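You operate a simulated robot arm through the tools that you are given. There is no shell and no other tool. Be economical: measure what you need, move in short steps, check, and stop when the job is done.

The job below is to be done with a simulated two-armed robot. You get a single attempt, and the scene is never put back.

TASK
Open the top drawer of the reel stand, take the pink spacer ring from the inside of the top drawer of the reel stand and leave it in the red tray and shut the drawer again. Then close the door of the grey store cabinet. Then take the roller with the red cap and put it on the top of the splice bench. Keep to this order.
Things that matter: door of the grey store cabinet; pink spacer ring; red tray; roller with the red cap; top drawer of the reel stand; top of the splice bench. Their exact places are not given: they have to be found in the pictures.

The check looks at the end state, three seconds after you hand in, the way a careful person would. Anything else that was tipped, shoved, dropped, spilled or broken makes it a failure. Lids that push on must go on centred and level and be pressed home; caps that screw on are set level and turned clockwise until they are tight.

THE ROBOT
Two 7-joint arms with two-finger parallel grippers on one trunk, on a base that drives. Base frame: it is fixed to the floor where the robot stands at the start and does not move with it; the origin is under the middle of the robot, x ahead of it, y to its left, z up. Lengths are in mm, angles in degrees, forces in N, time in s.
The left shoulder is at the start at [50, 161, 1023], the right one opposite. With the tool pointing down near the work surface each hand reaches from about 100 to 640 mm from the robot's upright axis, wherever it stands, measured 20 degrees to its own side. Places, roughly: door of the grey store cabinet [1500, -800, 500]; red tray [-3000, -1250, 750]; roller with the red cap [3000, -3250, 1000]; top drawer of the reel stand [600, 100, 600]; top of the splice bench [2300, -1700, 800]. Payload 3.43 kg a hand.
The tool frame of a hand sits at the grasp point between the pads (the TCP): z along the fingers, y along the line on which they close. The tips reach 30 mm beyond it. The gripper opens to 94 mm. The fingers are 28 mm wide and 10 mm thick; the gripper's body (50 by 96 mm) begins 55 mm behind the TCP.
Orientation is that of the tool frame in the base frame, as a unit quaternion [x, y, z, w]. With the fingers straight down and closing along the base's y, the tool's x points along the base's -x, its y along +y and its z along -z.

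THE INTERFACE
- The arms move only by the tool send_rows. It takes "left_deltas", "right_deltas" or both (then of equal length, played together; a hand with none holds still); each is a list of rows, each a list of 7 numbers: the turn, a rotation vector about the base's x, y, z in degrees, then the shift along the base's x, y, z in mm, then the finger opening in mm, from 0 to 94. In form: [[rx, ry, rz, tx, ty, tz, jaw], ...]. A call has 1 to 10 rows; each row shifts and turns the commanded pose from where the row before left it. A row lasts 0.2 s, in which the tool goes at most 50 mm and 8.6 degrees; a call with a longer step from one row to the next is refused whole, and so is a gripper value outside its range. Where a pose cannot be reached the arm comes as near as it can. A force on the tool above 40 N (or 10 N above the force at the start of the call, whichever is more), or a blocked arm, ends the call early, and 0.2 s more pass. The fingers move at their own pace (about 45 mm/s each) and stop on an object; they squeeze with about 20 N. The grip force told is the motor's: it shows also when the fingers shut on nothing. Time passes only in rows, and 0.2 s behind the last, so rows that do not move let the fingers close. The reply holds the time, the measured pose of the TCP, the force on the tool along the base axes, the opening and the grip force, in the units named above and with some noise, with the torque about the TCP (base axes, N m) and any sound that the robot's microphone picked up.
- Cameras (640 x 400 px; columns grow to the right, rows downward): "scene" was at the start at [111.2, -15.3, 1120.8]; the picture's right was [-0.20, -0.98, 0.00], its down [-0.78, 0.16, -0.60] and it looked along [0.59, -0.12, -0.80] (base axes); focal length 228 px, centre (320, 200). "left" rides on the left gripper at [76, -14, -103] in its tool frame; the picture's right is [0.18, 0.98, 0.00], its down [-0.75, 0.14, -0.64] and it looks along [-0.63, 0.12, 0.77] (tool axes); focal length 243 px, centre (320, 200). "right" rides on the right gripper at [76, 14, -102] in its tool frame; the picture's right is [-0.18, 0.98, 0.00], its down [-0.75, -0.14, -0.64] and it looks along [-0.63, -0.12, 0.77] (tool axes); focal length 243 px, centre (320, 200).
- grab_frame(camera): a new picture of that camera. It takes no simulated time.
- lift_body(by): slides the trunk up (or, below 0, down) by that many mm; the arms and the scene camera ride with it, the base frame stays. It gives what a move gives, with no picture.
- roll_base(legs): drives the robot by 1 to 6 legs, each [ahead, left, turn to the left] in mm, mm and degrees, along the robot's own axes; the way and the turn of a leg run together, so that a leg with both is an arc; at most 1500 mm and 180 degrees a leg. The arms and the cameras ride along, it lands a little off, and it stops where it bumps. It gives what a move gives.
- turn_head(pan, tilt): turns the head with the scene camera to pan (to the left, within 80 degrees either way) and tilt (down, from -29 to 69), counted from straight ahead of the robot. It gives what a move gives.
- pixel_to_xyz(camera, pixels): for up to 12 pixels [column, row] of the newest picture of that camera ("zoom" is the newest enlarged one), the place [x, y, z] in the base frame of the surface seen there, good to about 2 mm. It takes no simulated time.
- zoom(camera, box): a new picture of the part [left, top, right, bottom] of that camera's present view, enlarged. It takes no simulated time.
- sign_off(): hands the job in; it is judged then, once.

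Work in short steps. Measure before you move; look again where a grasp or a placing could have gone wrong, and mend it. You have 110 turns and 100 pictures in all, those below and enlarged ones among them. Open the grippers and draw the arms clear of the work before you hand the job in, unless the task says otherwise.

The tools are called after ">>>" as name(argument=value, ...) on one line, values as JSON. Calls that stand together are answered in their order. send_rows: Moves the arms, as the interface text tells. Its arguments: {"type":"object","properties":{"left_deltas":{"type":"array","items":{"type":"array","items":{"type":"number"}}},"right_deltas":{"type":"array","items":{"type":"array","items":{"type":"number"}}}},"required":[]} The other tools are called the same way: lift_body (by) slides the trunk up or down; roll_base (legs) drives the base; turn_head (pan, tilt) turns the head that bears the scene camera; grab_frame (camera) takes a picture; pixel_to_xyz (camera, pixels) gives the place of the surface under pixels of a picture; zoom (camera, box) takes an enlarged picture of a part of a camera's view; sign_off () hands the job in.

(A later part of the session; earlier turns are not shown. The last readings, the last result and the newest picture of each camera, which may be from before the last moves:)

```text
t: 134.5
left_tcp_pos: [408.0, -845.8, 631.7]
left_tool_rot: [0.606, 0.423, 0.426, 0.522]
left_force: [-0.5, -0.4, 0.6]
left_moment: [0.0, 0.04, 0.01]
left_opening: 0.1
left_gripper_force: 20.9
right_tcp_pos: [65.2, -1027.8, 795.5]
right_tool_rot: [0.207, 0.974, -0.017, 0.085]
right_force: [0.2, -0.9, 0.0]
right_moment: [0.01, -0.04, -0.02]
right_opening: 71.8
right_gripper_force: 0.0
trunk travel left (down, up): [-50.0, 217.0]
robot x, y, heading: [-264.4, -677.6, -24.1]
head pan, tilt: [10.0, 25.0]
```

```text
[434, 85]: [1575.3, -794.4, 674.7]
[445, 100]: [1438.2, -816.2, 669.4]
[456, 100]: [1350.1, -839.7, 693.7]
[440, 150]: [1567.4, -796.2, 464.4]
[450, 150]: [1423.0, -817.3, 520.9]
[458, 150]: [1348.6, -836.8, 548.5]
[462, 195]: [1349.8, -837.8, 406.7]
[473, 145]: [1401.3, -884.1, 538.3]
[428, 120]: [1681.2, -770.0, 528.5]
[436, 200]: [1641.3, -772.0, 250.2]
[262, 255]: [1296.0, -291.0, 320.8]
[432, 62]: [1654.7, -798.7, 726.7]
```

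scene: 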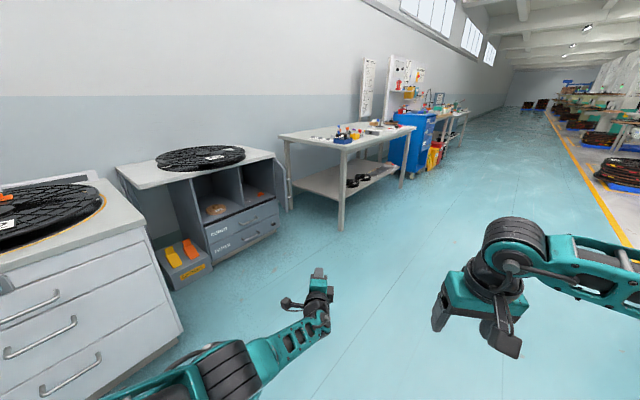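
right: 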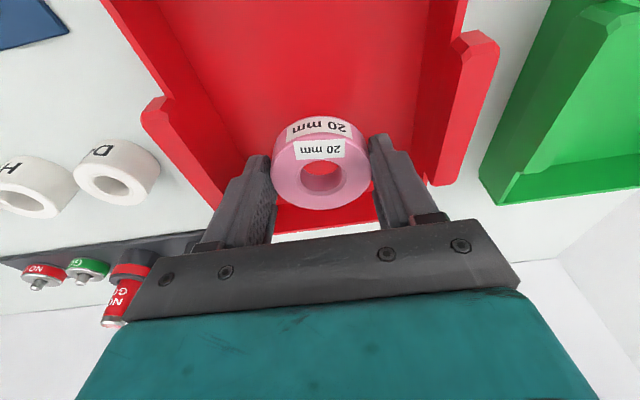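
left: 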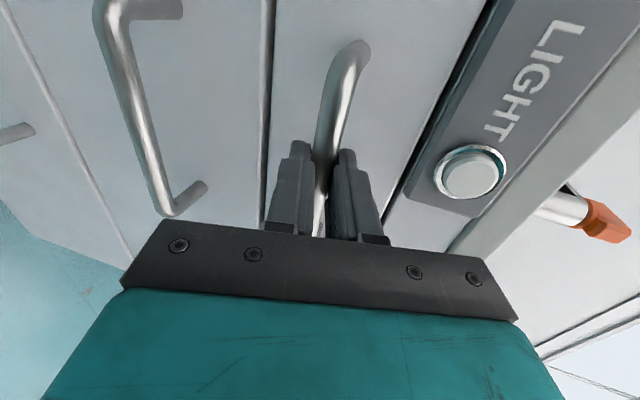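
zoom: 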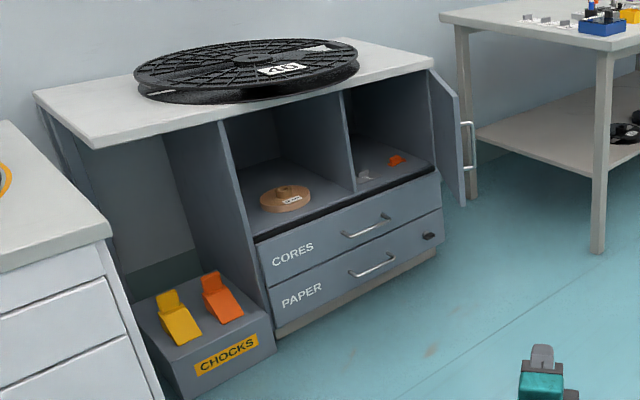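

Door hinge is about (1650,-785), free edge (1348,-840), z 395-700, with handle on its outer side. I check where the next table stands before driving there.

>>> pixel_to_xyz(camera="scene", pixels=[[342, 228], [285, 137], [345, 150], [410, 128], [360, 135], [345, 132], [376, 127], [404, 180], [340, 180]])

>>> zoom(camera="scene", box=[270, 50, 480, 240])

```text
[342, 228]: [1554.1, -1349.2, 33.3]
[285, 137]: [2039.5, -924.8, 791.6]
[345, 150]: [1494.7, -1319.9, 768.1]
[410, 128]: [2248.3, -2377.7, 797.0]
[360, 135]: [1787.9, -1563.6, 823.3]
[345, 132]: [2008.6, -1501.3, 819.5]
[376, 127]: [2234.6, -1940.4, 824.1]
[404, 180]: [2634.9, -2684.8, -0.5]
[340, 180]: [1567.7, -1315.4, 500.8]
```

```text
2.11 times, centred on (375, 145) of scene
```

zoom: 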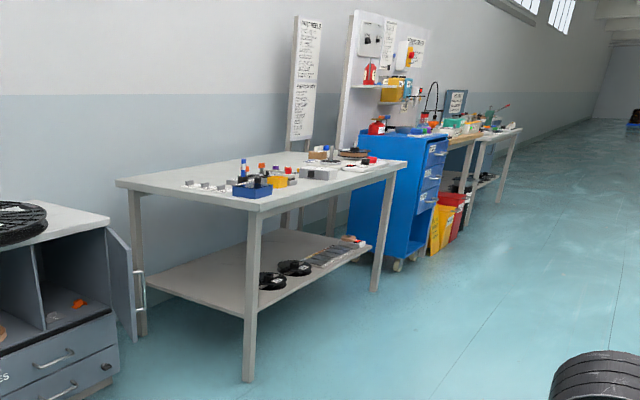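

The bench's near corner is at (1495,-1320), so I keep the right arm tucked back and up, pull the left fist back to mid-reach and yaw it 25° left.

>>> send_rows(left_deltas=[[0, 0, 8.3, -22, 9.8, 2, 0], [0, 0, 8.3, -22, 9.8, 2, 0], [0, 0, 8.3, -22, 9.8, 2, 0], [0, 0, 0, -22, 9.8, 2, 0], [0, 0, 0, -22, 9.8, 2, 0], [0, 0, 0, 0, 0, 0, 0]], right_deltas=[[0, 0, 0, -24, 10.6, 20, 72], [0, 0, 0, -24, 10.6, 20, 72], [0, 0, 0, -24, 10.6, 20, 72], [0, 0, 0, -24, 10.6, 20, 72], [0, 0, 0, -24, 10.6, 20, 72], [0, 0, 0, 0, 0, 0, 72]])

```text
t: 135.9
left_tcp_pos: [297.9, -797.1, 641.0]
left_tool_rot: [0.5, 0.543, 0.529, 0.418]
left_force: [0.4, 0.9, 0.5]
left_moment: [0.0, 0.01, 0.02]
left_opening: 0.0
left_gripper_force: 20.1
right_tcp_pos: [-53.0, -976.0, 894.7]
right_tool_rot: [0.208, 0.974, -0.018, 0.084]
right_force: [-0.4, 0.1, 0.8]
right_moment: [0.03, -0.02, 0.0]
right_opening: 72.1
right_gripper_force: 0.0
trunk travel left (down, up): [-50.0, 217.0]
robot x, y, heading: [-266.6, -673.5, -24.1]
head pan, tilt: [10.0, 25.0]
```

Tip is about 591 ahead and 134 left of the robot axis. I drive to near the door and square up before the final sideways shift.

>>> roll_base(legs=[[0, 0, -4.5], [1250, 0, 0], [0, 0, 64.3]])

>>> turn_head(pan=15, tilt=35)

>>> grab_frame(camera="scene")

```text
t: 145.4
left_tcp_pos: [1229.9, -847.2, 640.7]
left_tool_rot: [0.17, 0.72, 0.665, 0.105]
left_force: [-0.8, 0.3, 0.7]
left_moment: [0.0, -0.03, 0.01]
left_opening: 0.0
left_gripper_force: 20.5
right_tcp_pos: [1200.7, -1237.8, 895.0]
right_tool_rot: [-0.299, 0.95, 0.025, 0.082]
right_force: [0.4, -0.3, 0.2]
right_moment: [-0.02, 0.02, -0.02]
right_opening: 72.1
right_gripper_force: 0.0
trunk travel left (down, up): [-50.0, 217.0]
robot x, y, heading: [831.8, -1262.1, 34.8]
head pan, tilt: [10.0, 25.0]
```

```text
t: 146.2
left_tcp_pos: [1229.8, -845.7, 640.7]
left_tool_rot: [0.17, 0.719, 0.666, 0.106]
left_force: [-0.6, -0.9, 0.1]
left_moment: [0.04, 0.01, -0.02]
left_opening: 0.0
left_gripper_force: 19.6
right_tcp_pos: [1201.6, -1238.2, 895.5]
right_tool_rot: [-0.299, 0.95, 0.026, 0.084]
right_force: [0.6, -0.5, 0.5]
right_moment: [-0.01, 0.0, 0.02]
right_opening: 71.9
right_gripper_force: 0.1
trunk travel left (down, up): [-50.0, 217.0]
robot x, y, heading: [833.5, -1264.2, 34.9]
head pan, tilt: [15.0, 35.0]
```

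```text
47 pictures are left
```

scene: 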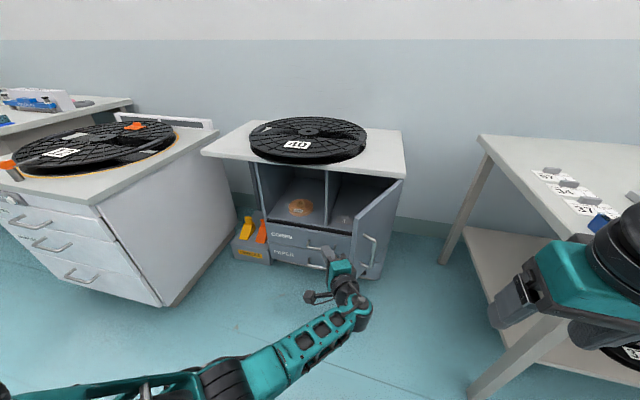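

I measure the door's outer face, free edge and handle from here.

>>> pixel_to_xyz(camera="scene", pixels=[[360, 222], [375, 212], [395, 195], [357, 250], [371, 240], [368, 265], [385, 250], [363, 215], [398, 190], [356, 235]])

>>> zoom(camera="scene", box=[280, 160, 440, 310])

```text
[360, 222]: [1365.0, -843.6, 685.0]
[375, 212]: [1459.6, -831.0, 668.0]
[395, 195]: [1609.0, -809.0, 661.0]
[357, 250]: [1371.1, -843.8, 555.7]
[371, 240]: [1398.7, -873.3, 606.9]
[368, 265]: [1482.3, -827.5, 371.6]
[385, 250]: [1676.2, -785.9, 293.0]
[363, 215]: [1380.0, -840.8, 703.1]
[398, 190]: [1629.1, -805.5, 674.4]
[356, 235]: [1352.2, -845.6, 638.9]
```

```text
2.67 times, centred on (360, 235) of scene
```

zoom: 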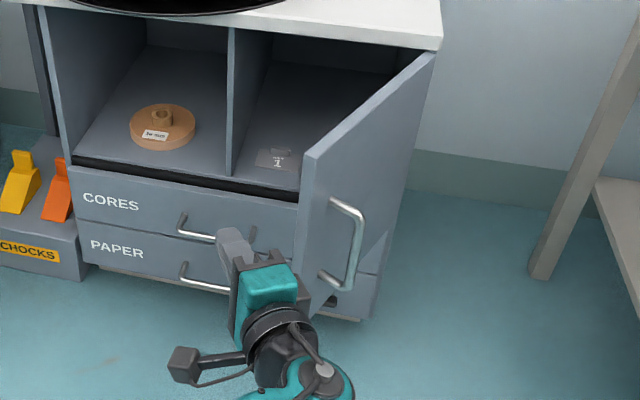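

The door's outer face runs (1365,-844)–(1629,-806). I shift right 140 and ahead 66 to bring the tip to the outer side of the free edge.

>>> roll_base(legs=[[0, -140, 0], [66, 0, 0]])

>>> zoom(camera="scene", box=[240, 120, 460, 310])

```text
t: 148.1
left_tcp_pos: [1364.3, -923.2, 640.8]
left_tool_rot: [0.17, 0.72, 0.665, 0.104]
left_force: [-0.2, 0.1, -0.1]
left_moment: [0.02, 0.02, 0.01]
left_opening: 0.0
left_gripper_force: 20.5
right_tcp_pos: [1334.2, -1315.0, 894.9]
right_tool_rot: [-0.299, 0.95, 0.027, 0.082]
right_force: [-0.1, -0.1, -0.7]
right_moment: [-0.03, 0.01, 0.0]
right_opening: 71.7
right_gripper_force: 0.2
trunk travel left (down, up): [-50.0, 217.0]
robot x, y, heading: [973.2, -1341.9, 34.8]
head pan, tilt: [15.0, 35.0]
```

```text
2.11 times, centred on (350, 215) of scene
```

zoom: 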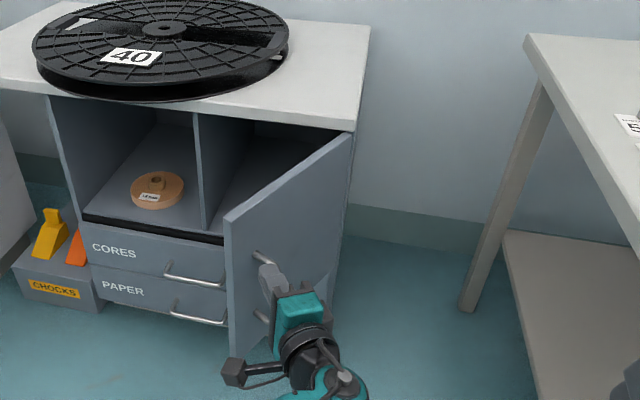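

The tip stands just outside the door above the handle. I push the door along its arc by driving the base.

>>> roll_base(legs=[[84, 113, 0], [57, 43, 0]])

>>> zoom(camera="scene", box=[240, 120, 460, 310])

```text
t: 150.0
left_tcp_pos: [1388.9, -715.3, 640.6]
left_tool_rot: [0.169, 0.72, 0.665, 0.105]
left_force: [-0.4, 0.2, 0.0]
left_moment: [-0.01, -0.03, 0.03]
left_opening: 0.0
left_gripper_force: 19.7
right_tcp_pos: [1357.9, -1107.1, 895.2]
right_tool_rot: [-0.299, 0.95, 0.027, 0.083]
right_force: [0.2, 0.4, 0.4]
right_moment: [0.0, 0.0, 0.0]
right_opening: 71.9
right_gripper_force: 0.0
trunk travel left (down, up): [-50.0, 217.0]
robot x, y, heading: [994.2, -1136.1, 35.0]
head pan, tilt: [15.0, 35.0]
```

```text
2.11 times, centred on (350, 215) of scene
```

zoom: 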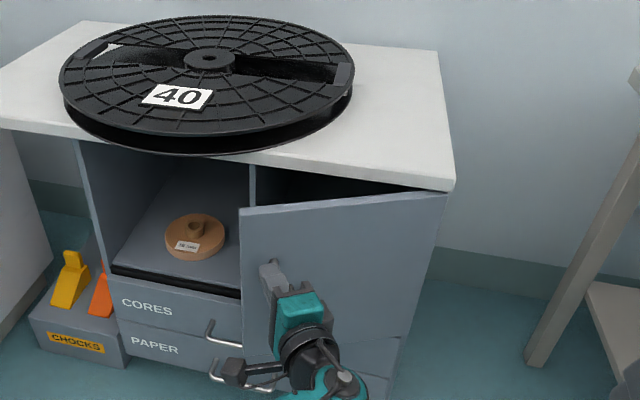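

The door is swinging shut nicely. I continue along the arc.

>>> roll_base(legs=[[66, 28, 0], [62, 9, 0]])

>>> zoom(camera="scene", box=[240, 120, 460, 310])

```text
t: 151.6
left_tcp_pos: [1473.0, -612.2, 641.0]
left_tool_rot: [0.169, 0.72, 0.665, 0.105]
left_force: [-0.1, -1.1, -0.8]
left_moment: [0.0, 0.03, 0.0]
left_opening: 0.2
left_gripper_force: 19.9
right_tcp_pos: [1442.5, -1004.8, 893.5]
right_tool_rot: [-0.298, 0.951, 0.025, 0.083]
right_force: [0.6, 0.6, -0.3]
right_moment: [0.0, 0.03, 0.01]
right_opening: 71.8
right_gripper_force: 0.0
trunk travel left (down, up): [-50.0, 217.0]
robot x, y, heading: [1074.9, -1034.7, 34.8]
head pan, tilt: [15.0, 35.0]
```

```text
2.11 times, centred on (350, 215) of scene
```

zoom: 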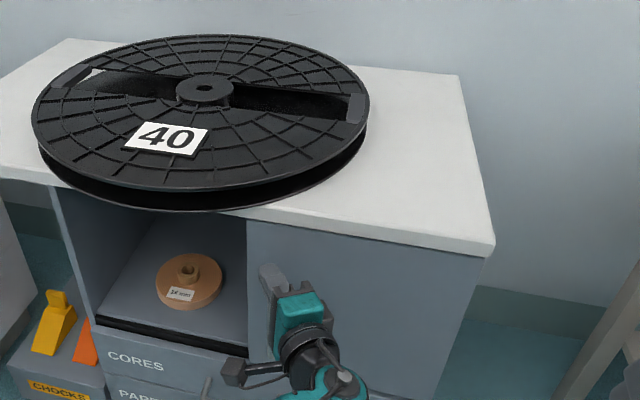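

Almost shut. I push the last bit until it stops.

>>> roll_base(legs=[[25, 0, 0]])

>>> grab_frame(camera="scene")

>>> pixel_to_xyz(camera="scene", pixels=[[335, 235], [370, 240], [395, 250], [370, 270], [390, 280], [300, 288], [395, 290], [340, 228]])

```text
t: 152.5
left_tcp_pos: [1483.4, -604.0, 641.5]
left_tool_rot: [0.165, 0.719, 0.668, 0.101]
left_force: [-4.2, -3.9, 3.8]
left_moment: [0.05, -0.1, 0.05]
left_opening: 0.0
left_gripper_force: 20.2
right_tcp_pos: [1455.9, -994.9, 895.8]
right_tool_rot: [-0.3, 0.95, 0.027, 0.085]
right_force: [-0.2, 0.0, -0.6]
right_moment: [-0.03, -0.03, -0.01]
right_opening: 71.9
right_gripper_force: 0.2
trunk travel left (down, up): [-50.0, 217.0]
robot x, y, heading: [1091.9, -1023.7, 34.7]
head pan, tilt: [15.0, 35.0]
stopped in leg 1: the force on the tool passed its limit (the readings are from after the stop); the commanded pose is now the measured one
```

```text
42 pictures are left
```

scene: 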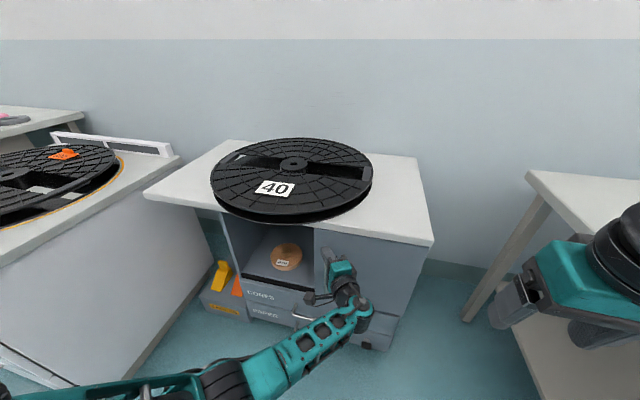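

```text
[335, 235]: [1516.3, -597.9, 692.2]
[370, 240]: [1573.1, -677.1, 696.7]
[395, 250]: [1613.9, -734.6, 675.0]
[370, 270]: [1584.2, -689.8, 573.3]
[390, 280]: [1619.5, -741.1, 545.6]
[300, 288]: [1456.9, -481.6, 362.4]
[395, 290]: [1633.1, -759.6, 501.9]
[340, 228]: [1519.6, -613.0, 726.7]
```

The door lies flush along the front (n≈-883 everywhere). I back off and confirm it stays shut, then face along the bench row.

>>> roll_base(legs=[[-400, 0, 0]])

>>> grab_frame(camera="scene")

>>> pixel_to_xyz(camera="scene", pixels=[[335, 200], [345, 200], [365, 205], [380, 210], [330, 215], [372, 225]])

```text
t: 155.0
left_tcp_pos: [1157.8, -834.0, 640.1]
left_tool_rot: [0.166, 0.719, 0.668, 0.102]
left_force: [0.4, 0.1, -0.4]
left_moment: [0.01, -0.01, -0.02]
left_opening: 0.2
left_gripper_force: 19.8
right_tcp_pos: [1130.7, -1222.0, 894.5]
right_tool_rot: [-0.297, 0.951, 0.026, 0.083]
right_force: [0.6, 0.1, 0.6]
right_moment: [0.03, 0.0, 0.01]
right_opening: 72.2
right_gripper_force: 0.0
trunk travel left (down, up): [-50.0, 217.0]
robot x, y, heading: [763.4, -1247.8, 34.7]
head pan, tilt: [15.0, 35.0]
```

```text
41 pictures are left
```

scene: 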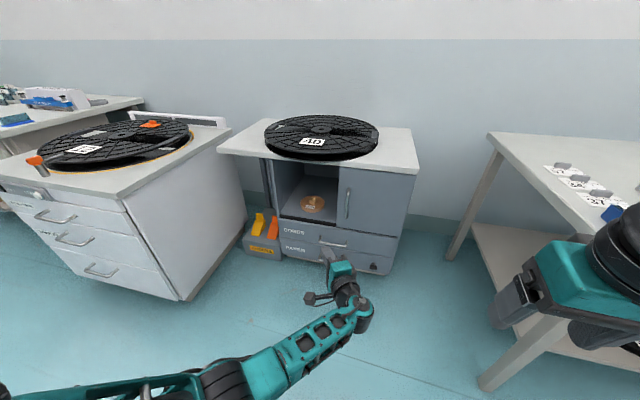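

```text
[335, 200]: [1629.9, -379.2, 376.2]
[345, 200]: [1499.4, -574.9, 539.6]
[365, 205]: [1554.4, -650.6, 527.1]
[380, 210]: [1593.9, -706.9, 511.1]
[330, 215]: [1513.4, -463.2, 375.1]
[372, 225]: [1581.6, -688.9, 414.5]
```

The door stays shut. I turn along the bench row and look for the roller.

>>> roll_base(legs=[[0, 0, -89]])

>>> turn_head(pan=10, tilt=15)

>>> grab_frame(camera="scene")

>>> zoom(camera="scene", box=[180, 80, 420, 230])

```text
t: 159.2
left_tcp_pos: [1180.8, -1641.8, 640.9]
left_tool_rot: [0.625, 0.392, 0.4, 0.543]
left_force: [0.3, -0.1, 0.5]
left_moment: [0.01, 0.0, -0.02]
left_opening: 0.0
left_gripper_force: 19.7
right_tcp_pos: [792.9, -1614.5, 895.6]
right_tool_rot: [0.461, 0.883, -0.039, 0.078]
right_force: [0.3, -0.1, -0.6]
right_moment: [0.02, 0.03, 0.01]
right_opening: 72.1
right_gripper_force: 0.1
trunk travel left (down, up): [-50.0, 217.0]
robot x, y, heading: [768.1, -1249.3, -55.1]
head pan, tilt: [15.0, 35.0]
```

```text
t: 160.0
left_tcp_pos: [1182.4, -1641.5, 640.8]
left_tool_rot: [0.625, 0.391, 0.4, 0.544]
left_force: [-0.4, -0.5, 0.3]
left_moment: [-0.03, 0.02, 0.01]
left_opening: 0.2
left_gripper_force: 19.9
right_tcp_pos: [791.6, -1614.6, 895.5]
right_tool_rot: [0.461, 0.883, -0.04, 0.077]
right_force: [0.4, 0.2, 0.2]
right_moment: [0.0, -0.01, 0.0]
right_opening: 72.0
right_gripper_force: 0.1
trunk travel left (down, up): [-50.0, 217.0]
robot x, y, heading: [763.9, -1248.7, -55.1]
head pan, tilt: [10.0, 15.0]
```

```text
40 pictures are left
```

scene: 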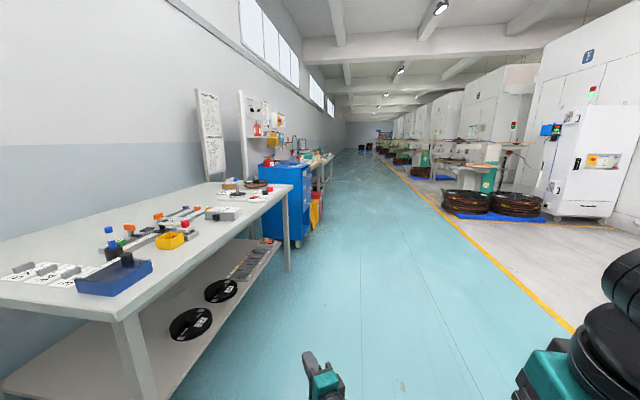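

```text
2.67 times, centred on (300, 155) of scene
```

zoom: 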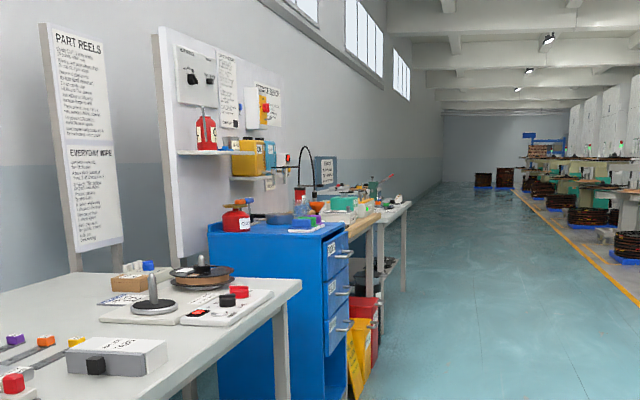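

The blue cabinet and the bench behind it are further along. I lift the trunk and drive 1500 along the row.

>>> lift_body(by=200)

>>> roll_base(legs=[[1500, 0, 0], [0, 0, 45]])

>>> turn_head(pan=0, tilt=25)

>>> grab_frame(camera="scene")

```text
t: 162.2
left_tcp_pos: [1182.6, -1642.6, 840.5]
left_tool_rot: [0.625, 0.392, 0.4, 0.543]
left_force: [0.9, 0.8, -0.6]
left_moment: [0.0, 0.01, -0.01]
left_opening: 0.0
left_gripper_force: 20.4
right_tcp_pos: [793.4, -1615.5, 1094.3]
right_tool_rot: [0.461, 0.883, -0.041, 0.077]
right_force: [0.9, 0.6, -0.4]
right_moment: [0.0, 0.0, 0.0]
right_opening: 72.2
right_gripper_force: 0.2
trunk travel left (down, up): [-250.0, 17.0]
robot x, y, heading: [763.6, -1248.9, -55.2]
head pan, tilt: [10.0, 15.0]
```

```text
t: 171.7
left_tcp_pos: [2195.7, -2472.9, 841.1]
left_tool_rot: [0.432, 0.599, 0.576, 0.352]
left_force: [0.7, 0.1, -0.6]
left_moment: [0.03, -0.01, -0.02]
left_opening: 0.1
left_gripper_force: 19.3
right_tcp_pos: [1898.3, -2725.0, 1095.0]
right_tool_rot: [0.092, 0.992, -0.008, 0.087]
right_force: [-0.3, 1.3, -1.8]
right_moment: [0.0, -0.03, -0.02]
right_opening: 72.2
right_gripper_force: 0.0
trunk travel left (down, up): [-250.0, 17.0]
robot x, y, heading: [1622.7, -2484.3, -10.6]
head pan, tilt: [10.0, 15.0]
```

```text
t: 172.4
left_tcp_pos: [2195.4, -2472.4, 841.9]
left_tool_rot: [0.432, 0.599, 0.576, 0.352]
left_force: [-0.3, 0.5, -0.3]
left_moment: [0.02, -0.01, -0.02]
left_opening: 0.0
left_gripper_force: 20.1
right_tcp_pos: [1899.1, -2726.2, 1093.9]
right_tool_rot: [0.093, 0.992, -0.008, 0.087]
right_force: [-0.6, -0.8, 0.0]
right_moment: [-0.03, 0.03, -0.03]
right_opening: 71.9
right_gripper_force: 0.0
trunk travel left (down, up): [-250.0, 17.0]
robot x, y, heading: [1619.7, -2486.7, -10.8]
head pan, tilt: [0.0, 25.0]
```

```text
38 pictures are left
```

scene: 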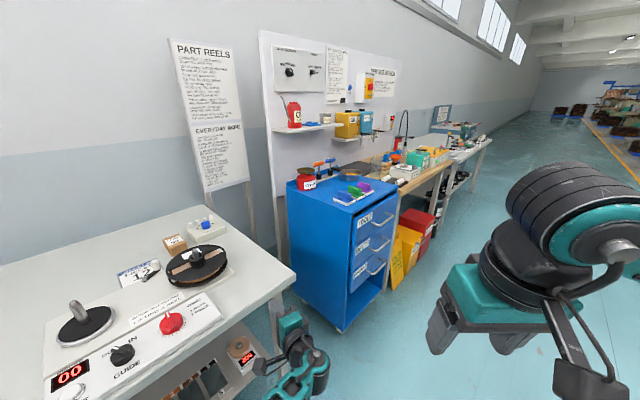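

Candidates lie on the blue cabinet and the wooden bench; I zoom there.

>>> zoom(camera="scene", box=[270, 90, 450, 220])

>>> pixel_to_xyz(camera="scene", pixels=[[306, 182], [355, 192], [318, 165], [395, 158], [410, 160], [293, 116], [375, 168], [288, 270]])

```text
3.08 times, centred on (360, 155) of scene
```

zoom: 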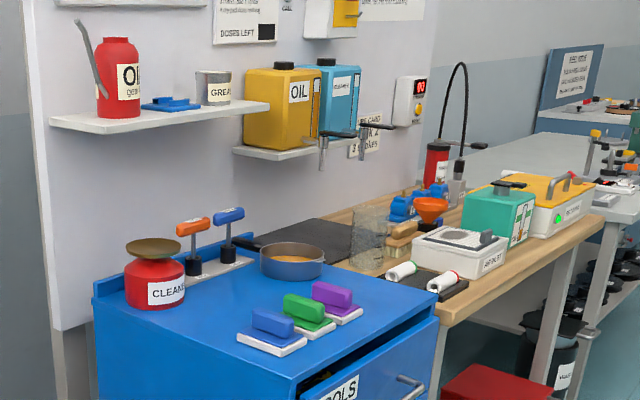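

```text
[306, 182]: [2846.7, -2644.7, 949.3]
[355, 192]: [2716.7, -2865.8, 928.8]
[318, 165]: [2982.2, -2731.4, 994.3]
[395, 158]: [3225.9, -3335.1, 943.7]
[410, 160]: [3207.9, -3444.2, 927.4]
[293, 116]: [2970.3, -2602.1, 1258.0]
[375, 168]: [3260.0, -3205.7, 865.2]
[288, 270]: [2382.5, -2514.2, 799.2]
```

Two white rollers lie on the wooden bench at zoom (402,272) and (445,283). I zoom in further.

>>> zoom(camera="scene", box=[370, 150, 430, 195])

>>> pixel_to_xyz(camera="zoom", pixels=[[185, 185], [290, 225], [340, 215], [400, 140], [150, 200], [250, 250]])

```text
8.89 times, centred on (400, 172) of scene
```

zoom: 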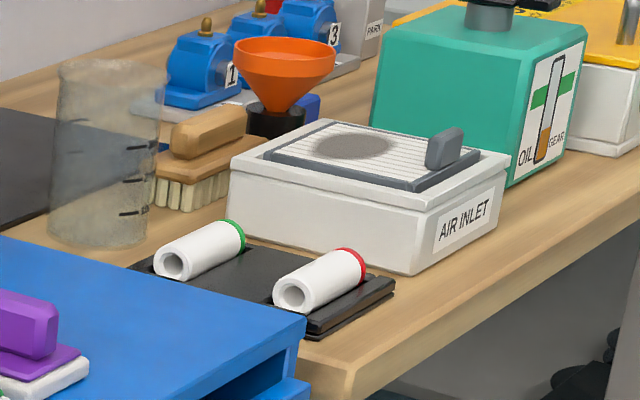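

```text
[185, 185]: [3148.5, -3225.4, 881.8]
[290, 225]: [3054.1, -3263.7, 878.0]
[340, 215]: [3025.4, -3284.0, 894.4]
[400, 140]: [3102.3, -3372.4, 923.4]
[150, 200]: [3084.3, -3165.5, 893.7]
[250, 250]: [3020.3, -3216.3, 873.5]
```

The red-banded roller lies at about (2980,-3250,890) on a rack at the bench's front edge. I tuck the left arm, drive along the row, and turn to face it.

>>> send_rows(left_deltas=[[0, 0, -8.3, -27, 18.8, 28.3, 0], [0, 0, -8.3, -27, 18.8, 28.3, 0], [0, 0, -8.3, -27, 18.8, 28.3, 0], [0, 0, 0, -27, 18.8, 28.3, 0], [0, 0, 0, -27, 18.8, 28.3, 0], [0, 0, 0, -20, 14, 28.3, 0], [0, 0, 0, 0, 0, 0, 0]])

>>> roll_base(legs=[[914, -869, 0], [0, 0, 46.5]])

>>> turn_head(pan=-10, tilt=40)

>>> grab_frame(camera="scene")

```text
t: 174.0
left_tcp_pos: [2041.5, -2362.6, 1011.7]
left_tool_rot: [0.55, 0.492, 0.486, 0.468]
left_force: [-0.2, 0.4, 0.3]
left_moment: [-0.06, 0.04, -0.02]
left_opening: 0.0
left_gripper_force: 19.9
right_tcp_pos: [1900.0, -2726.4, 1095.1]
right_tool_rot: [0.093, 0.992, -0.008, 0.086]
right_force: [0.2, -0.3, 0.3]
right_moment: [-0.02, 0.01, -0.03]
right_opening: 72.0
right_gripper_force: 0.1
trunk travel left (down, up): [-250.0, 17.0]
robot x, y, heading: [1619.2, -2485.2, -10.7]
head pan, tilt: [0.0, 25.0]
```

```text
t: 182.4
left_tcp_pos: [2558.2, -3113.8, 1010.3]
left_tool_rot: [0.311, 0.669, 0.632, 0.237]
left_force: [-0.4, 0.7, 0.1]
left_moment: [-0.02, 0.01, 0.01]
left_opening: 0.0
left_gripper_force: 20.6
right_tcp_pos: [2725.3, -3466.4, 1095.7]
right_tool_rot: [-0.307, 0.948, 0.027, 0.082]
right_force: [-0.3, 0.8, -0.1]
right_moment: [0.0, -0.01, 0.03]
right_opening: 72.3
right_gripper_force: 0.2
trunk travel left (down, up): [-250.0, 17.0]
robot x, y, heading: [2360.1, -3501.9, 36.0]
head pan, tilt: [0.0, 25.0]
```

```text
t: 183.2
left_tcp_pos: [2559.0, -3115.0, 1010.3]
left_tool_rot: [0.31, 0.669, 0.632, 0.237]
left_force: [0.0, -0.6, 1.3]
left_moment: [0.01, 0.01, 0.01]
left_opening: 0.0
left_gripper_force: 20.3
right_tcp_pos: [2723.7, -3467.3, 1094.7]
right_tool_rot: [-0.308, 0.948, 0.026, 0.083]
right_force: [1.0, 0.2, -0.1]
right_moment: [0.03, 0.02, 0.0]
right_opening: 72.0
right_gripper_force: 0.0
trunk travel left (down, up): [-250.0, 17.0]
robot x, y, heading: [2361.7, -3502.8, 36.1]
head pan, tilt: [-10.0, 40.0]
```

```text
35 pictures are left
```

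scene: 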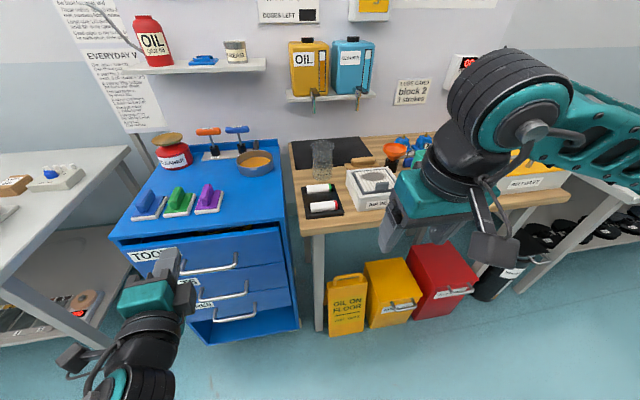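

Rollers at (320,188) green and (325,205) red. I zoom in and measure.

>>> zoom(camera="scene", box=[285, 165, 365, 225])

>>> pixel_to_xyz(camera="zoom", pixels=[[215, 325], [260, 322], [300, 320], [320, 318], [430, 315], [240, 375], [350, 370], [200, 270], [340, 285], [205, 180], [385, 175], [280, 180]])

```text
6.67 times, centred on (325, 195) of scene
```

zoom: 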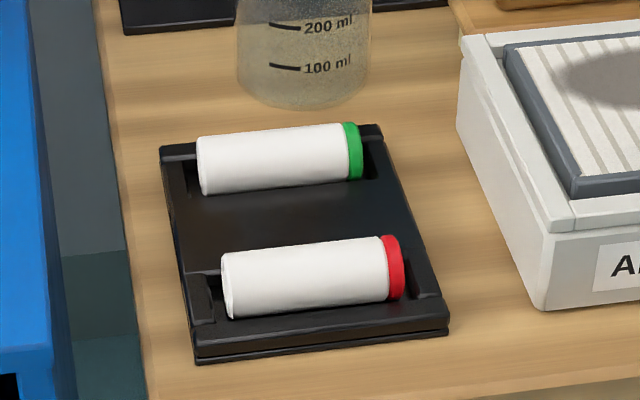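

```text
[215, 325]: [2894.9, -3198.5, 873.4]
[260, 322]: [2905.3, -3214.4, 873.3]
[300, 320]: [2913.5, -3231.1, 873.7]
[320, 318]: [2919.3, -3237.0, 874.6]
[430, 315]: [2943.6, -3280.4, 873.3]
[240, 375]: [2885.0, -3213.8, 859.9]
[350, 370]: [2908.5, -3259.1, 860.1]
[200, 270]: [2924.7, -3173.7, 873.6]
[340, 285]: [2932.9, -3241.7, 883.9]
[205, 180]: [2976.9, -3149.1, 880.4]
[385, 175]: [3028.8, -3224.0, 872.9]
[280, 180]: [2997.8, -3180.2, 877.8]
```

I take the red roller's axis, top and ends more precisely.

>>> pixel_to_xyz(camera="zoom", pixels=[[228, 262], [308, 252], [378, 243], [228, 280], [308, 268], [378, 260], [393, 250], [400, 275], [228, 305], [378, 290], [226, 290], [308, 290]])

```text
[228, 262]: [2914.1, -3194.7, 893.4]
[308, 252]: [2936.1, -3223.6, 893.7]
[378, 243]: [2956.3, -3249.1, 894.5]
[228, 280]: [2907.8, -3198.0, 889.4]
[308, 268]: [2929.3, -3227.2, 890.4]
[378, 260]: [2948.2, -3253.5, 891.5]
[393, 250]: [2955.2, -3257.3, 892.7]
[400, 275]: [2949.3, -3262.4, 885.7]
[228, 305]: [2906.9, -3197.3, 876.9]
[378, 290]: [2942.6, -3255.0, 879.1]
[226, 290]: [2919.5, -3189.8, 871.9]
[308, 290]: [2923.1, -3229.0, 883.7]
```

Roller axis runs along d, centre about (2934,-3221,880), Ø≈29, top 894.5. I roll 110 closer, untilt the right tool and begin to yaw it 90°.

>>> roll_base(legs=[[110, 0, 0]])

>>> send_rows(right_deltas=[[-2.95, 4.05, 0, 0, 0, 0, 60], [-2.95, 4.05, 0, 0, 0, 0, 60], [0, 0, 8.5, 0, 0, 0, 60], [0, 0, 8.5, 0, 0, 0, 60], [0, 0, 8.5, 0, 0, 0, 60], [0, 0, 8.5, 0, 0, 0, 60], [0, 0, 8.5, 0, 0, 0, 60], [0, 0, 8.5, 0, 0, 0, 60], [0, 0, 8.5, 0, 0, 0, 60], [0, 0, 8.5, 0, 0, 0, 60]])

>>> send_rows(right_deltas=[[0, 0, 8.5, 0, 0, 0, 60], [0, 0, 8.5, 0, 0, 0, 60], [0, 0, 5, 0, 0, 0, 60], [0, 0, 0, 0, 0, 0, 60]])

```text
t: 184.4
left_tcp_pos: [2647.4, -3051.5, 1009.8]
left_tool_rot: [0.311, 0.67, 0.631, 0.237]
left_force: [0.7, -0.7, -0.4]
left_moment: [-0.01, -0.01, -0.03]
left_opening: 0.0
left_gripper_force: 20.2
right_tcp_pos: [2813.0, -3404.3, 1094.5]
right_tool_rot: [-0.306, 0.948, 0.027, 0.083]
right_force: [-0.7, -0.1, -0.5]
right_moment: [-0.01, 0.05, 0.0]
right_opening: 72.2
right_gripper_force: 0.1
trunk travel left (down, up): [-250.0, 17.0]
robot x, y, heading: [2448.4, -3440.3, 36.1]
head pan, tilt: [-10.0, 40.0]
```

```text
t: 186.6
left_tcp_pos: [2647.0, -3051.2, 1011.3]
left_tool_rot: [0.311, 0.669, 0.632, 0.238]
left_force: [-0.2, -0.6, -0.6]
left_moment: [-0.02, -0.01, -0.03]
left_opening: 0.0
left_gripper_force: 20.8
right_tcp_pos: [2815.6, -3405.5, 1095.1]
right_tool_rot: [0.788, -0.615, 0.001, 0.0]
right_force: [-0.9, -1.1, 0.4]
right_moment: [-0.02, 0.01, 0.02]
right_opening: 59.8
right_gripper_force: 0.1
trunk travel left (down, up): [-250.0, 17.0]
robot x, y, heading: [2447.9, -3442.7, 35.8]
head pan, tilt: [-10.0, 40.0]
```

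```text
t: 187.6
left_tcp_pos: [2647.7, -3051.5, 1010.5]
left_tool_rot: [0.31, 0.67, 0.632, 0.238]
left_force: [-0.4, 0.5, -0.9]
left_moment: [-0.01, -0.02, 0.0]
left_opening: 0.2
left_gripper_force: 19.9
right_tcp_pos: [2811.4, -3406.3, 1094.7]
right_tool_rot: [0.813, -0.583, -0.002, 0.0]
right_force: [0.8, 0.1, -0.1]
right_moment: [-0.01, 0.0, 0.01]
right_opening: 60.1
right_gripper_force: 0.0
right hand out of reach, approached as far as the arm can: row 1, 2, 3
trunk travel left (down, up): [-250.0, 17.0]
robot x, y, heading: [2447.3, -3441.8, 36.0]
head pan, tilt: [-10.0, 40.0]
```

The yaw stopped about 17° short at this folded position. I move out over the roller (z≈1000), where it may complete.

>>> send_rows(right_deltas=[[0, 0, 0, 24.6, 37, 0, 60], [0, 0, 0, 24.6, 37, 0, 60], [0, 0, 0, 24.6, 37, 0, 60], [0, 0, 0, 24.6, 37, 0, 60], [0, 0, 0, 24.6, 37, 0, 60], [0, 0, 0, 0, 0, -40, 60], [0, 0, 0, 0, 0, -40, 60], [0, 0, 0, 0, 0, 0, 60]])

>>> grab_frame(camera="right")

```text
t: 189.4
left_tcp_pos: [2646.9, -3050.5, 1010.8]
left_tool_rot: [0.311, 0.669, 0.632, 0.237]
left_force: [-0.6, 0.3, -0.6]
left_moment: [0.04, 0.01, -0.05]
left_opening: 0.0
left_gripper_force: 20.0
right_tcp_pos: [2815.6, -3301.0, 1070.6]
right_tool_rot: [0.81, -0.586, -0.002, 0.001]
right_force: [-0.1, -0.9, 0.6]
right_moment: [0.01, 0.03, -0.03]
right_opening: 60.1
right_gripper_force: 0.1
right hand out of reach, approached as far as the arm can: row 1, 2, 3, 4, 5, 7
trunk travel left (down, up): [-250.0, 17.0]
robot x, y, heading: [2446.7, -3440.4, 35.7]
head pan, tilt: [-10.0, 40.0]
```

```text
33 pictures are left
```

right: 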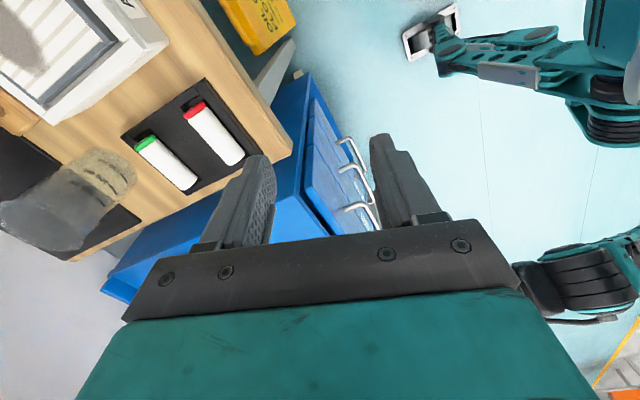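

Wrist limit. I'll turn the base 30° left instead so less tool yaw is needed; first I unwind the tool 34° and pull back.

>>> send_rows(right_deltas=[[0, 0, -8.5, -10, -30, 0, 60], [0, 0, -8.5, -10, -30, 0, 60], [0, 0, -8.5, -10, -30, 0, 60], [0, 0, -8.5, -10, -30, 0, 60], [0, 0, 0, 0, 0, 0, 60], [0, 0, 0, 0, 0, 0, 60]])

```text
t: 190.8
left_tcp_pos: [2647.5, -3051.7, 1010.7]
left_tool_rot: [0.311, 0.669, 0.632, 0.237]
left_force: [0.7, -0.6, 0.2]
left_moment: [-0.01, -0.01, 0.01]
left_opening: 0.0
left_gripper_force: 19.6
right_tcp_pos: [2774.3, -3421.0, 1069.7]
right_tool_rot: [-0.607, 0.795, 0.001, -0.001]
right_force: [0.9, 0.0, 0.9]
right_moment: [-0.04, 0.0, -0.02]
right_opening: 59.7
right_gripper_force: 0.0
trunk travel left (down, up): [-250.0, 17.0]
robot x, y, heading: [2447.5, -3438.6, 35.9]
head pan, tilt: [-10.0, 40.0]
```

Commands track the measured pose, so all is clean. I reposition the base to (2602,-3599), heading 66°.

>>> roll_base(legs=[[32, -220, 0], [0, 0, 30]])

>>> send_rows(right_deltas=[[0, 0, 7, 0, 0, 0, 60], [0, 0, 7, 0, 0, 0, 60], [0, 0, 7, 0, 0, 0, 60], [0, 0, 0, 0, 0, 0, 60]])

>>> turn_head(pan=-5, tilt=45)

>>> grab_frame(camera="scene")

```text
t: 194.0
left_tcp_pos: [2582.7, -3163.2, 1010.1]
left_tool_rot: [0.127, 0.727, 0.672, 0.067]
left_force: [0.5, -1.3, -0.4]
left_moment: [0.02, 0.01, -0.01]
left_opening: 0.0
left_gripper_force: 20.1
right_tcp_pos: [2876.0, -3420.0, 1070.1]
right_tool_rot: [0.791, -0.611, 0.0, 0.0]
right_force: [-0.5, -0.4, 0.1]
right_moment: [-0.01, 0.01, 0.02]
right_opening: 59.8
right_gripper_force: 0.1
trunk travel left (down, up): [-250.0, 17.0]
robot x, y, heading: [2599.4, -3600.0, 65.8]
head pan, tilt: [-10.0, 40.0]
```

```text
t: 195.0
left_tcp_pos: [2582.0, -3162.4, 1010.5]
left_tool_rot: [0.128, 0.726, 0.672, 0.067]
left_force: [0.9, 0.1, 0.3]
left_moment: [-0.01, 0.04, 0.0]
left_opening: 0.0
left_gripper_force: 20.0
right_tcp_pos: [2877.2, -3419.8, 1069.7]
right_tool_rot: [0.89, -0.456, -0.001, 0.0]
right_force: [-0.1, -0.4, 0.2]
right_moment: [0.0, 0.01, -0.05]
right_opening: 60.0
right_gripper_force: 0.0
trunk travel left (down, up): [-250.0, 17.0]
robot x, y, heading: [2605.1, -3598.3, 65.9]
head pan, tilt: [-10.0, 40.0]
```

```text
t: 195.6
left_tcp_pos: [2583.0, -3163.9, 1011.6]
left_tool_rot: [0.128, 0.727, 0.672, 0.066]
left_force: [0.0, 0.1, 0.2]
left_moment: [-0.02, -0.01, 0.04]
left_opening: 0.0
left_gripper_force: 19.5
right_tcp_pos: [2876.0, -3419.4, 1069.9]
right_tool_rot: [0.89, -0.457, -0.002, 0.0]
right_force: [0.2, -0.4, -0.1]
right_moment: [-0.03, 0.02, 0.02]
right_opening: 59.7
right_gripper_force: 0.0
trunk travel left (down, up): [-250.0, 17.0]
robot x, y, heading: [2606.2, -3599.3, 66.1]
head pan, tilt: [-5.0, 45.0]
```

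```text
32 pictures are left
```

scene: 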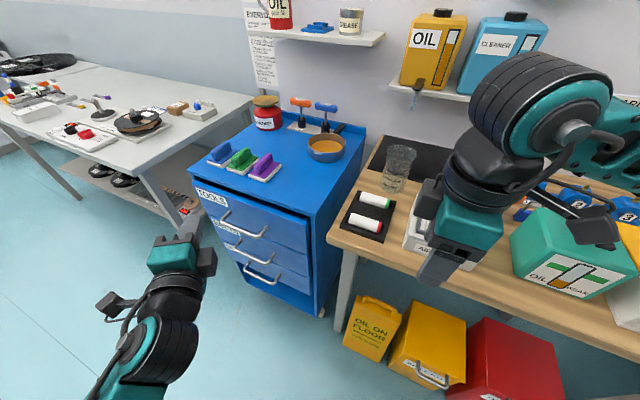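

Tool yaw is right (-54.3°). I move over the roller and lower to z≈985 for a look.

>>> send_rows(right_deltas=[[0, 0, 0, 11.6, 39.8, 0, 60], [0, 0, 0, 11.6, 39.8, 0, 60], [0, 0, 0, 11.6, 39.8, 0, 60], [0, 0, 0, 11.6, 39.8, 0, 60], [0, 0, 0, 11.6, 39.8, 0, 60], [0, 0, 0, 0, 0, -45, 60], [0, 0, 0, 0, 0, -40, 60], [0, 0, 0, 0, 0, 0, 60]])

>>> grab_frame(camera="right")

```text
t: 197.4
left_tcp_pos: [2583.0, -3164.2, 1010.4]
left_tool_rot: [0.128, 0.726, 0.672, 0.066]
left_force: [0.7, -0.2, 0.1]
left_moment: [0.04, 0.0, -0.01]
left_opening: 0.0
left_gripper_force: 20.1
right_tcp_pos: [2914.2, -3290.3, 986.6]
right_tool_rot: [0.889, -0.457, -0.001, 0.0]
right_force: [0.3, -0.9, -0.8]
right_moment: [0.02, 0.0, -0.02]
right_opening: 60.1
right_gripper_force: 0.0
right hand out of reach, approached as far as the arm can: row 4, 5
trunk travel left (down, up): [-250.0, 17.0]
robot x, y, heading: [2602.7, -3595.6, 65.8]
head pan, tilt: [-5.0, 45.0]
```

```text
31 pictures are left
```

right: 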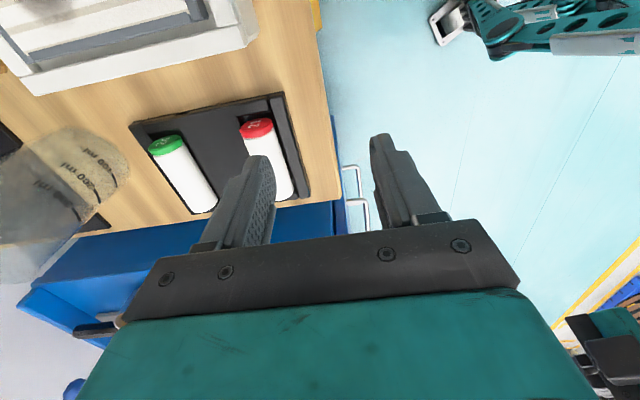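

The hand is 70 mm short in reach, so I roll the base 71 forward to bring it over the roller.

>>> roll_base(legs=[[71, 10, 0]])

>>> grab_frame(camera="right")

>>> pixel_to_xyz(camera="right", pixels=[[255, 60], [280, 120], [245, 75], [300, 110]])

```text
t: 198.5
left_tcp_pos: [2603.2, -3095.2, 1010.5]
left_tool_rot: [0.128, 0.727, 0.671, 0.068]
left_force: [0.0, 0.0, 0.4]
left_moment: [-0.01, 0.04, 0.01]
left_opening: 0.1
left_gripper_force: 19.8
right_tcp_pos: [2935.1, -3221.7, 985.9]
right_tool_rot: [0.889, -0.458, 0.0, 0.002]
right_force: [0.2, 0.2, 0.8]
right_moment: [-0.01, -0.02, -0.02]
right_opening: 59.9
right_gripper_force: 0.1
trunk travel left (down, up): [-250.0, 17.0]
robot x, y, heading: [2626.8, -3529.8, 65.6]
head pan, tilt: [-5.0, 45.0]
```

```text
30 pictures are left
```

right: 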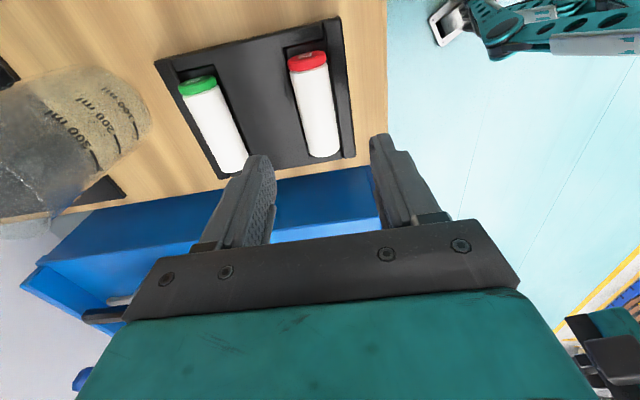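

```text
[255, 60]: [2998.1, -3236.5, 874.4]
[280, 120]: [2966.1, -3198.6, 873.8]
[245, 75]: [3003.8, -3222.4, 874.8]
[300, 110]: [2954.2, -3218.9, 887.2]
```

I verify the roller's centre line from this near-vertical view.

>>> pixel_to_xyz(camera="right", pixels=[[317, 110], [321, 145], [312, 80], [305, 62], [300, 130], [335, 130], [330, 90], [294, 90], [345, 120], [323, 153]])

```text
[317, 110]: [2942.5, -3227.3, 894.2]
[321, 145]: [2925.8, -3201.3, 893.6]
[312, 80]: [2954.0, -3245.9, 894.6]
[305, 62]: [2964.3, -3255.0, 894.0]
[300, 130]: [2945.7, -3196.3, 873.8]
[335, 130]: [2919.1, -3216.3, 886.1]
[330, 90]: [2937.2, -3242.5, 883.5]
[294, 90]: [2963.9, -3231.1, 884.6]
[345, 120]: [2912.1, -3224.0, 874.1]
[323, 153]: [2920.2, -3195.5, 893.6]
```

Roller centre line n≈-508.5, mid-point near d=4334. I shift (7,-4) and descend to z≈906.

>>> send_rows(right_deltas=[[0, 0, 0, 7, -3.7, 0, 56], [0, 0, 0, 0, 0, -30, 56], [0, 0, 0, 0, 0, -30, 56], [0, 0, 0, 0, 0, -14, 56], [0, 0, 0, 0, 0, -6, 56], [0, 0, 0, 0, 0, 0, 56]])

>>> grab_frame(camera="right")

```text
t: 199.9
left_tcp_pos: [2601.9, -3095.8, 1010.0]
left_tool_rot: [0.129, 0.726, 0.672, 0.066]
left_force: [0.4, -0.6, -0.1]
left_moment: [0.01, -0.01, 0.02]
left_opening: 0.4
left_gripper_force: 19.5
right_tcp_pos: [2942.1, -3226.9, 907.1]
right_tool_rot: [0.889, -0.458, -0.001, 0.001]
right_force: [0.2, 0.5, -0.3]
right_moment: [0.0, 0.0, -0.03]
right_opening: 56.1
right_gripper_force: 0.0
trunk travel left (down, up): [-250.0, 17.0]
robot x, y, heading: [2625.0, -3529.5, 65.7]
head pan, tilt: [-5.0, 45.0]
```

```text
29 pictures are left
```

right: 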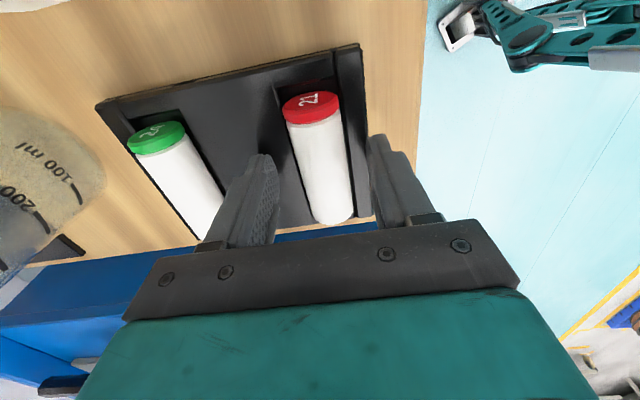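

The roller is between the fingers. I close, then lift gently.

>>> send_rows(right_deltas=[[0, 0, 0, 0, 0, 0, 40], [0, 0, 0, 0, 0, 0, 20], [0, 0, 0, 0, 0, 0, 0], [0, 0, 0, 0, 0, 0, 0], [0, 0, 0, 0, 0, 5, 0], [0, 0, 0, 0, 0, 10, 0], [0, 0, 0, 0, 0, 15, 0], [0, 0, 0, 0, 0, 20, 0]])

>>> grab_frame(camera="right")

```text
t: 201.7
left_tcp_pos: [2602.8, -3095.9, 1011.5]
left_tool_rot: [0.129, 0.727, 0.671, 0.067]
left_force: [-0.3, 0.1, 0.5]
left_moment: [0.01, -0.01, 0.01]
left_opening: 0.3
left_gripper_force: 20.0
right_tcp_pos: [2940.7, -3226.0, 956.8]
right_tool_rot: [0.889, -0.458, -0.001, 0.001]
right_force: [-0.1, -0.6, -1.1]
right_moment: [0.0, 0.0, 0.02]
right_opening: 29.0
right_gripper_force: 19.9
trunk travel left (down, up): [-250.0, 17.0]
robot x, y, heading: [2622.4, -3536.1, 66.0]
head pan, tilt: [-5.0, 45.0]
```

```text
28 pictures are left
```

right: 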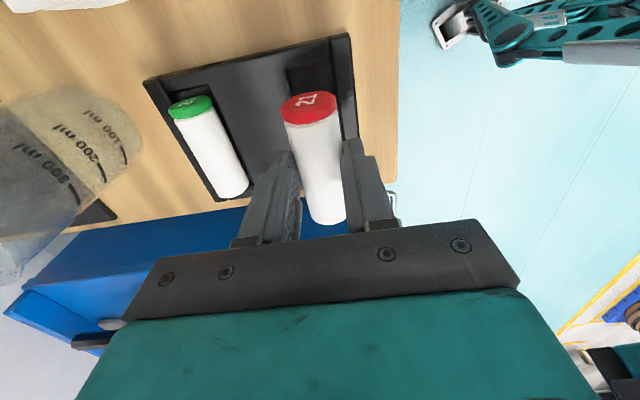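

Held at 29 mm. I lift higher, back away from the bench, and drive along the row toward the splice bench.

>>> send_rows(right_deltas=[[0, 0, 0, 0, 0, 40, 0], [0, 0, 0, 0, 0, 40, 0], [0, 0, 0, 0, 0, 10, 0], [0, 0, 0, 0, 0, 0, 0]])

>>> roll_base(legs=[[-250, 0, 0], [619, 1057, 0]])

>>> turn_head(pan=0, tilt=35)

>>> grab_frame(camera="scene")

```text
t: 202.7
left_tcp_pos: [2603.1, -3095.9, 1010.6]
left_tool_rot: [0.128, 0.726, 0.672, 0.067]
left_force: [0.0, 0.0, -0.4]
left_moment: [0.0, -0.01, 0.01]
left_opening: 0.0
left_gripper_force: 20.1
right_tcp_pos: [2945.6, -3226.9, 1006.6]
right_tool_rot: [0.887, -0.462, 0.0, 0.0]
right_force: [0.0, -0.1, -0.2]
right_moment: [-0.05, -0.01, -0.01]
right_opening: 28.9
right_gripper_force: 19.8
right hand out of reach, approached as far as the arm can: row 2, 3
trunk travel left (down, up): [-250.0, 17.0]
robot x, y, heading: [2622.8, -3533.5, 65.5]
head pan, tilt: [-5.0, 45.0]
```

```text
t: 210.4
left_tcp_pos: [1788.6, -2299.8, 1009.7]
left_tool_rot: [0.134, 0.726, 0.67, 0.073]
left_force: [0.6, 0.4, -0.2]
left_moment: [-0.03, 0.0, 0.01]
left_opening: 0.1
left_gripper_force: 19.8
right_tcp_pos: [2127.2, -2437.7, 1007.1]
right_tool_rot: [0.883, -0.47, 0.0, -0.001]
right_force: [-0.4, 0.6, -0.9]
right_moment: [0.04, -0.02, 0.0]
right_opening: 28.6
right_gripper_force: 19.9
trunk travel left (down, up): [-250.0, 17.0]
robot x, y, heading: [1797.9, -2737.0, 64.6]
head pan, tilt: [-5.0, 45.0]
```

```text
t: 211.1
left_tcp_pos: [1789.6, -2299.5, 1011.0]
left_tool_rot: [0.135, 0.726, 0.67, 0.072]
left_force: [0.0, -0.2, 0.3]
left_moment: [-0.02, 0.01, -0.05]
left_opening: 0.0
left_gripper_force: 20.2
right_tcp_pos: [2126.7, -2437.8, 1006.3]
right_tool_rot: [0.883, -0.47, 0.0, 0.0]
right_force: [-0.6, -0.1, -1.4]
right_moment: [0.01, 0.0, 0.01]
right_opening: 28.4
right_gripper_force: 19.8
trunk travel left (down, up): [-250.0, 17.0]
robot x, y, heading: [1798.3, -2737.2, 64.7]
head pan, tilt: [0.0, 35.0]
```

```text
27 pictures are left
```

scene: 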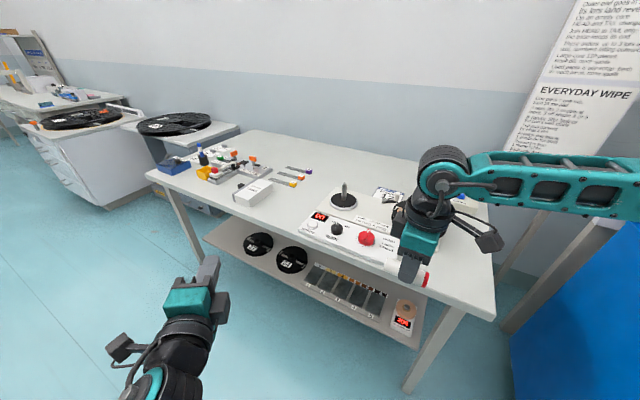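

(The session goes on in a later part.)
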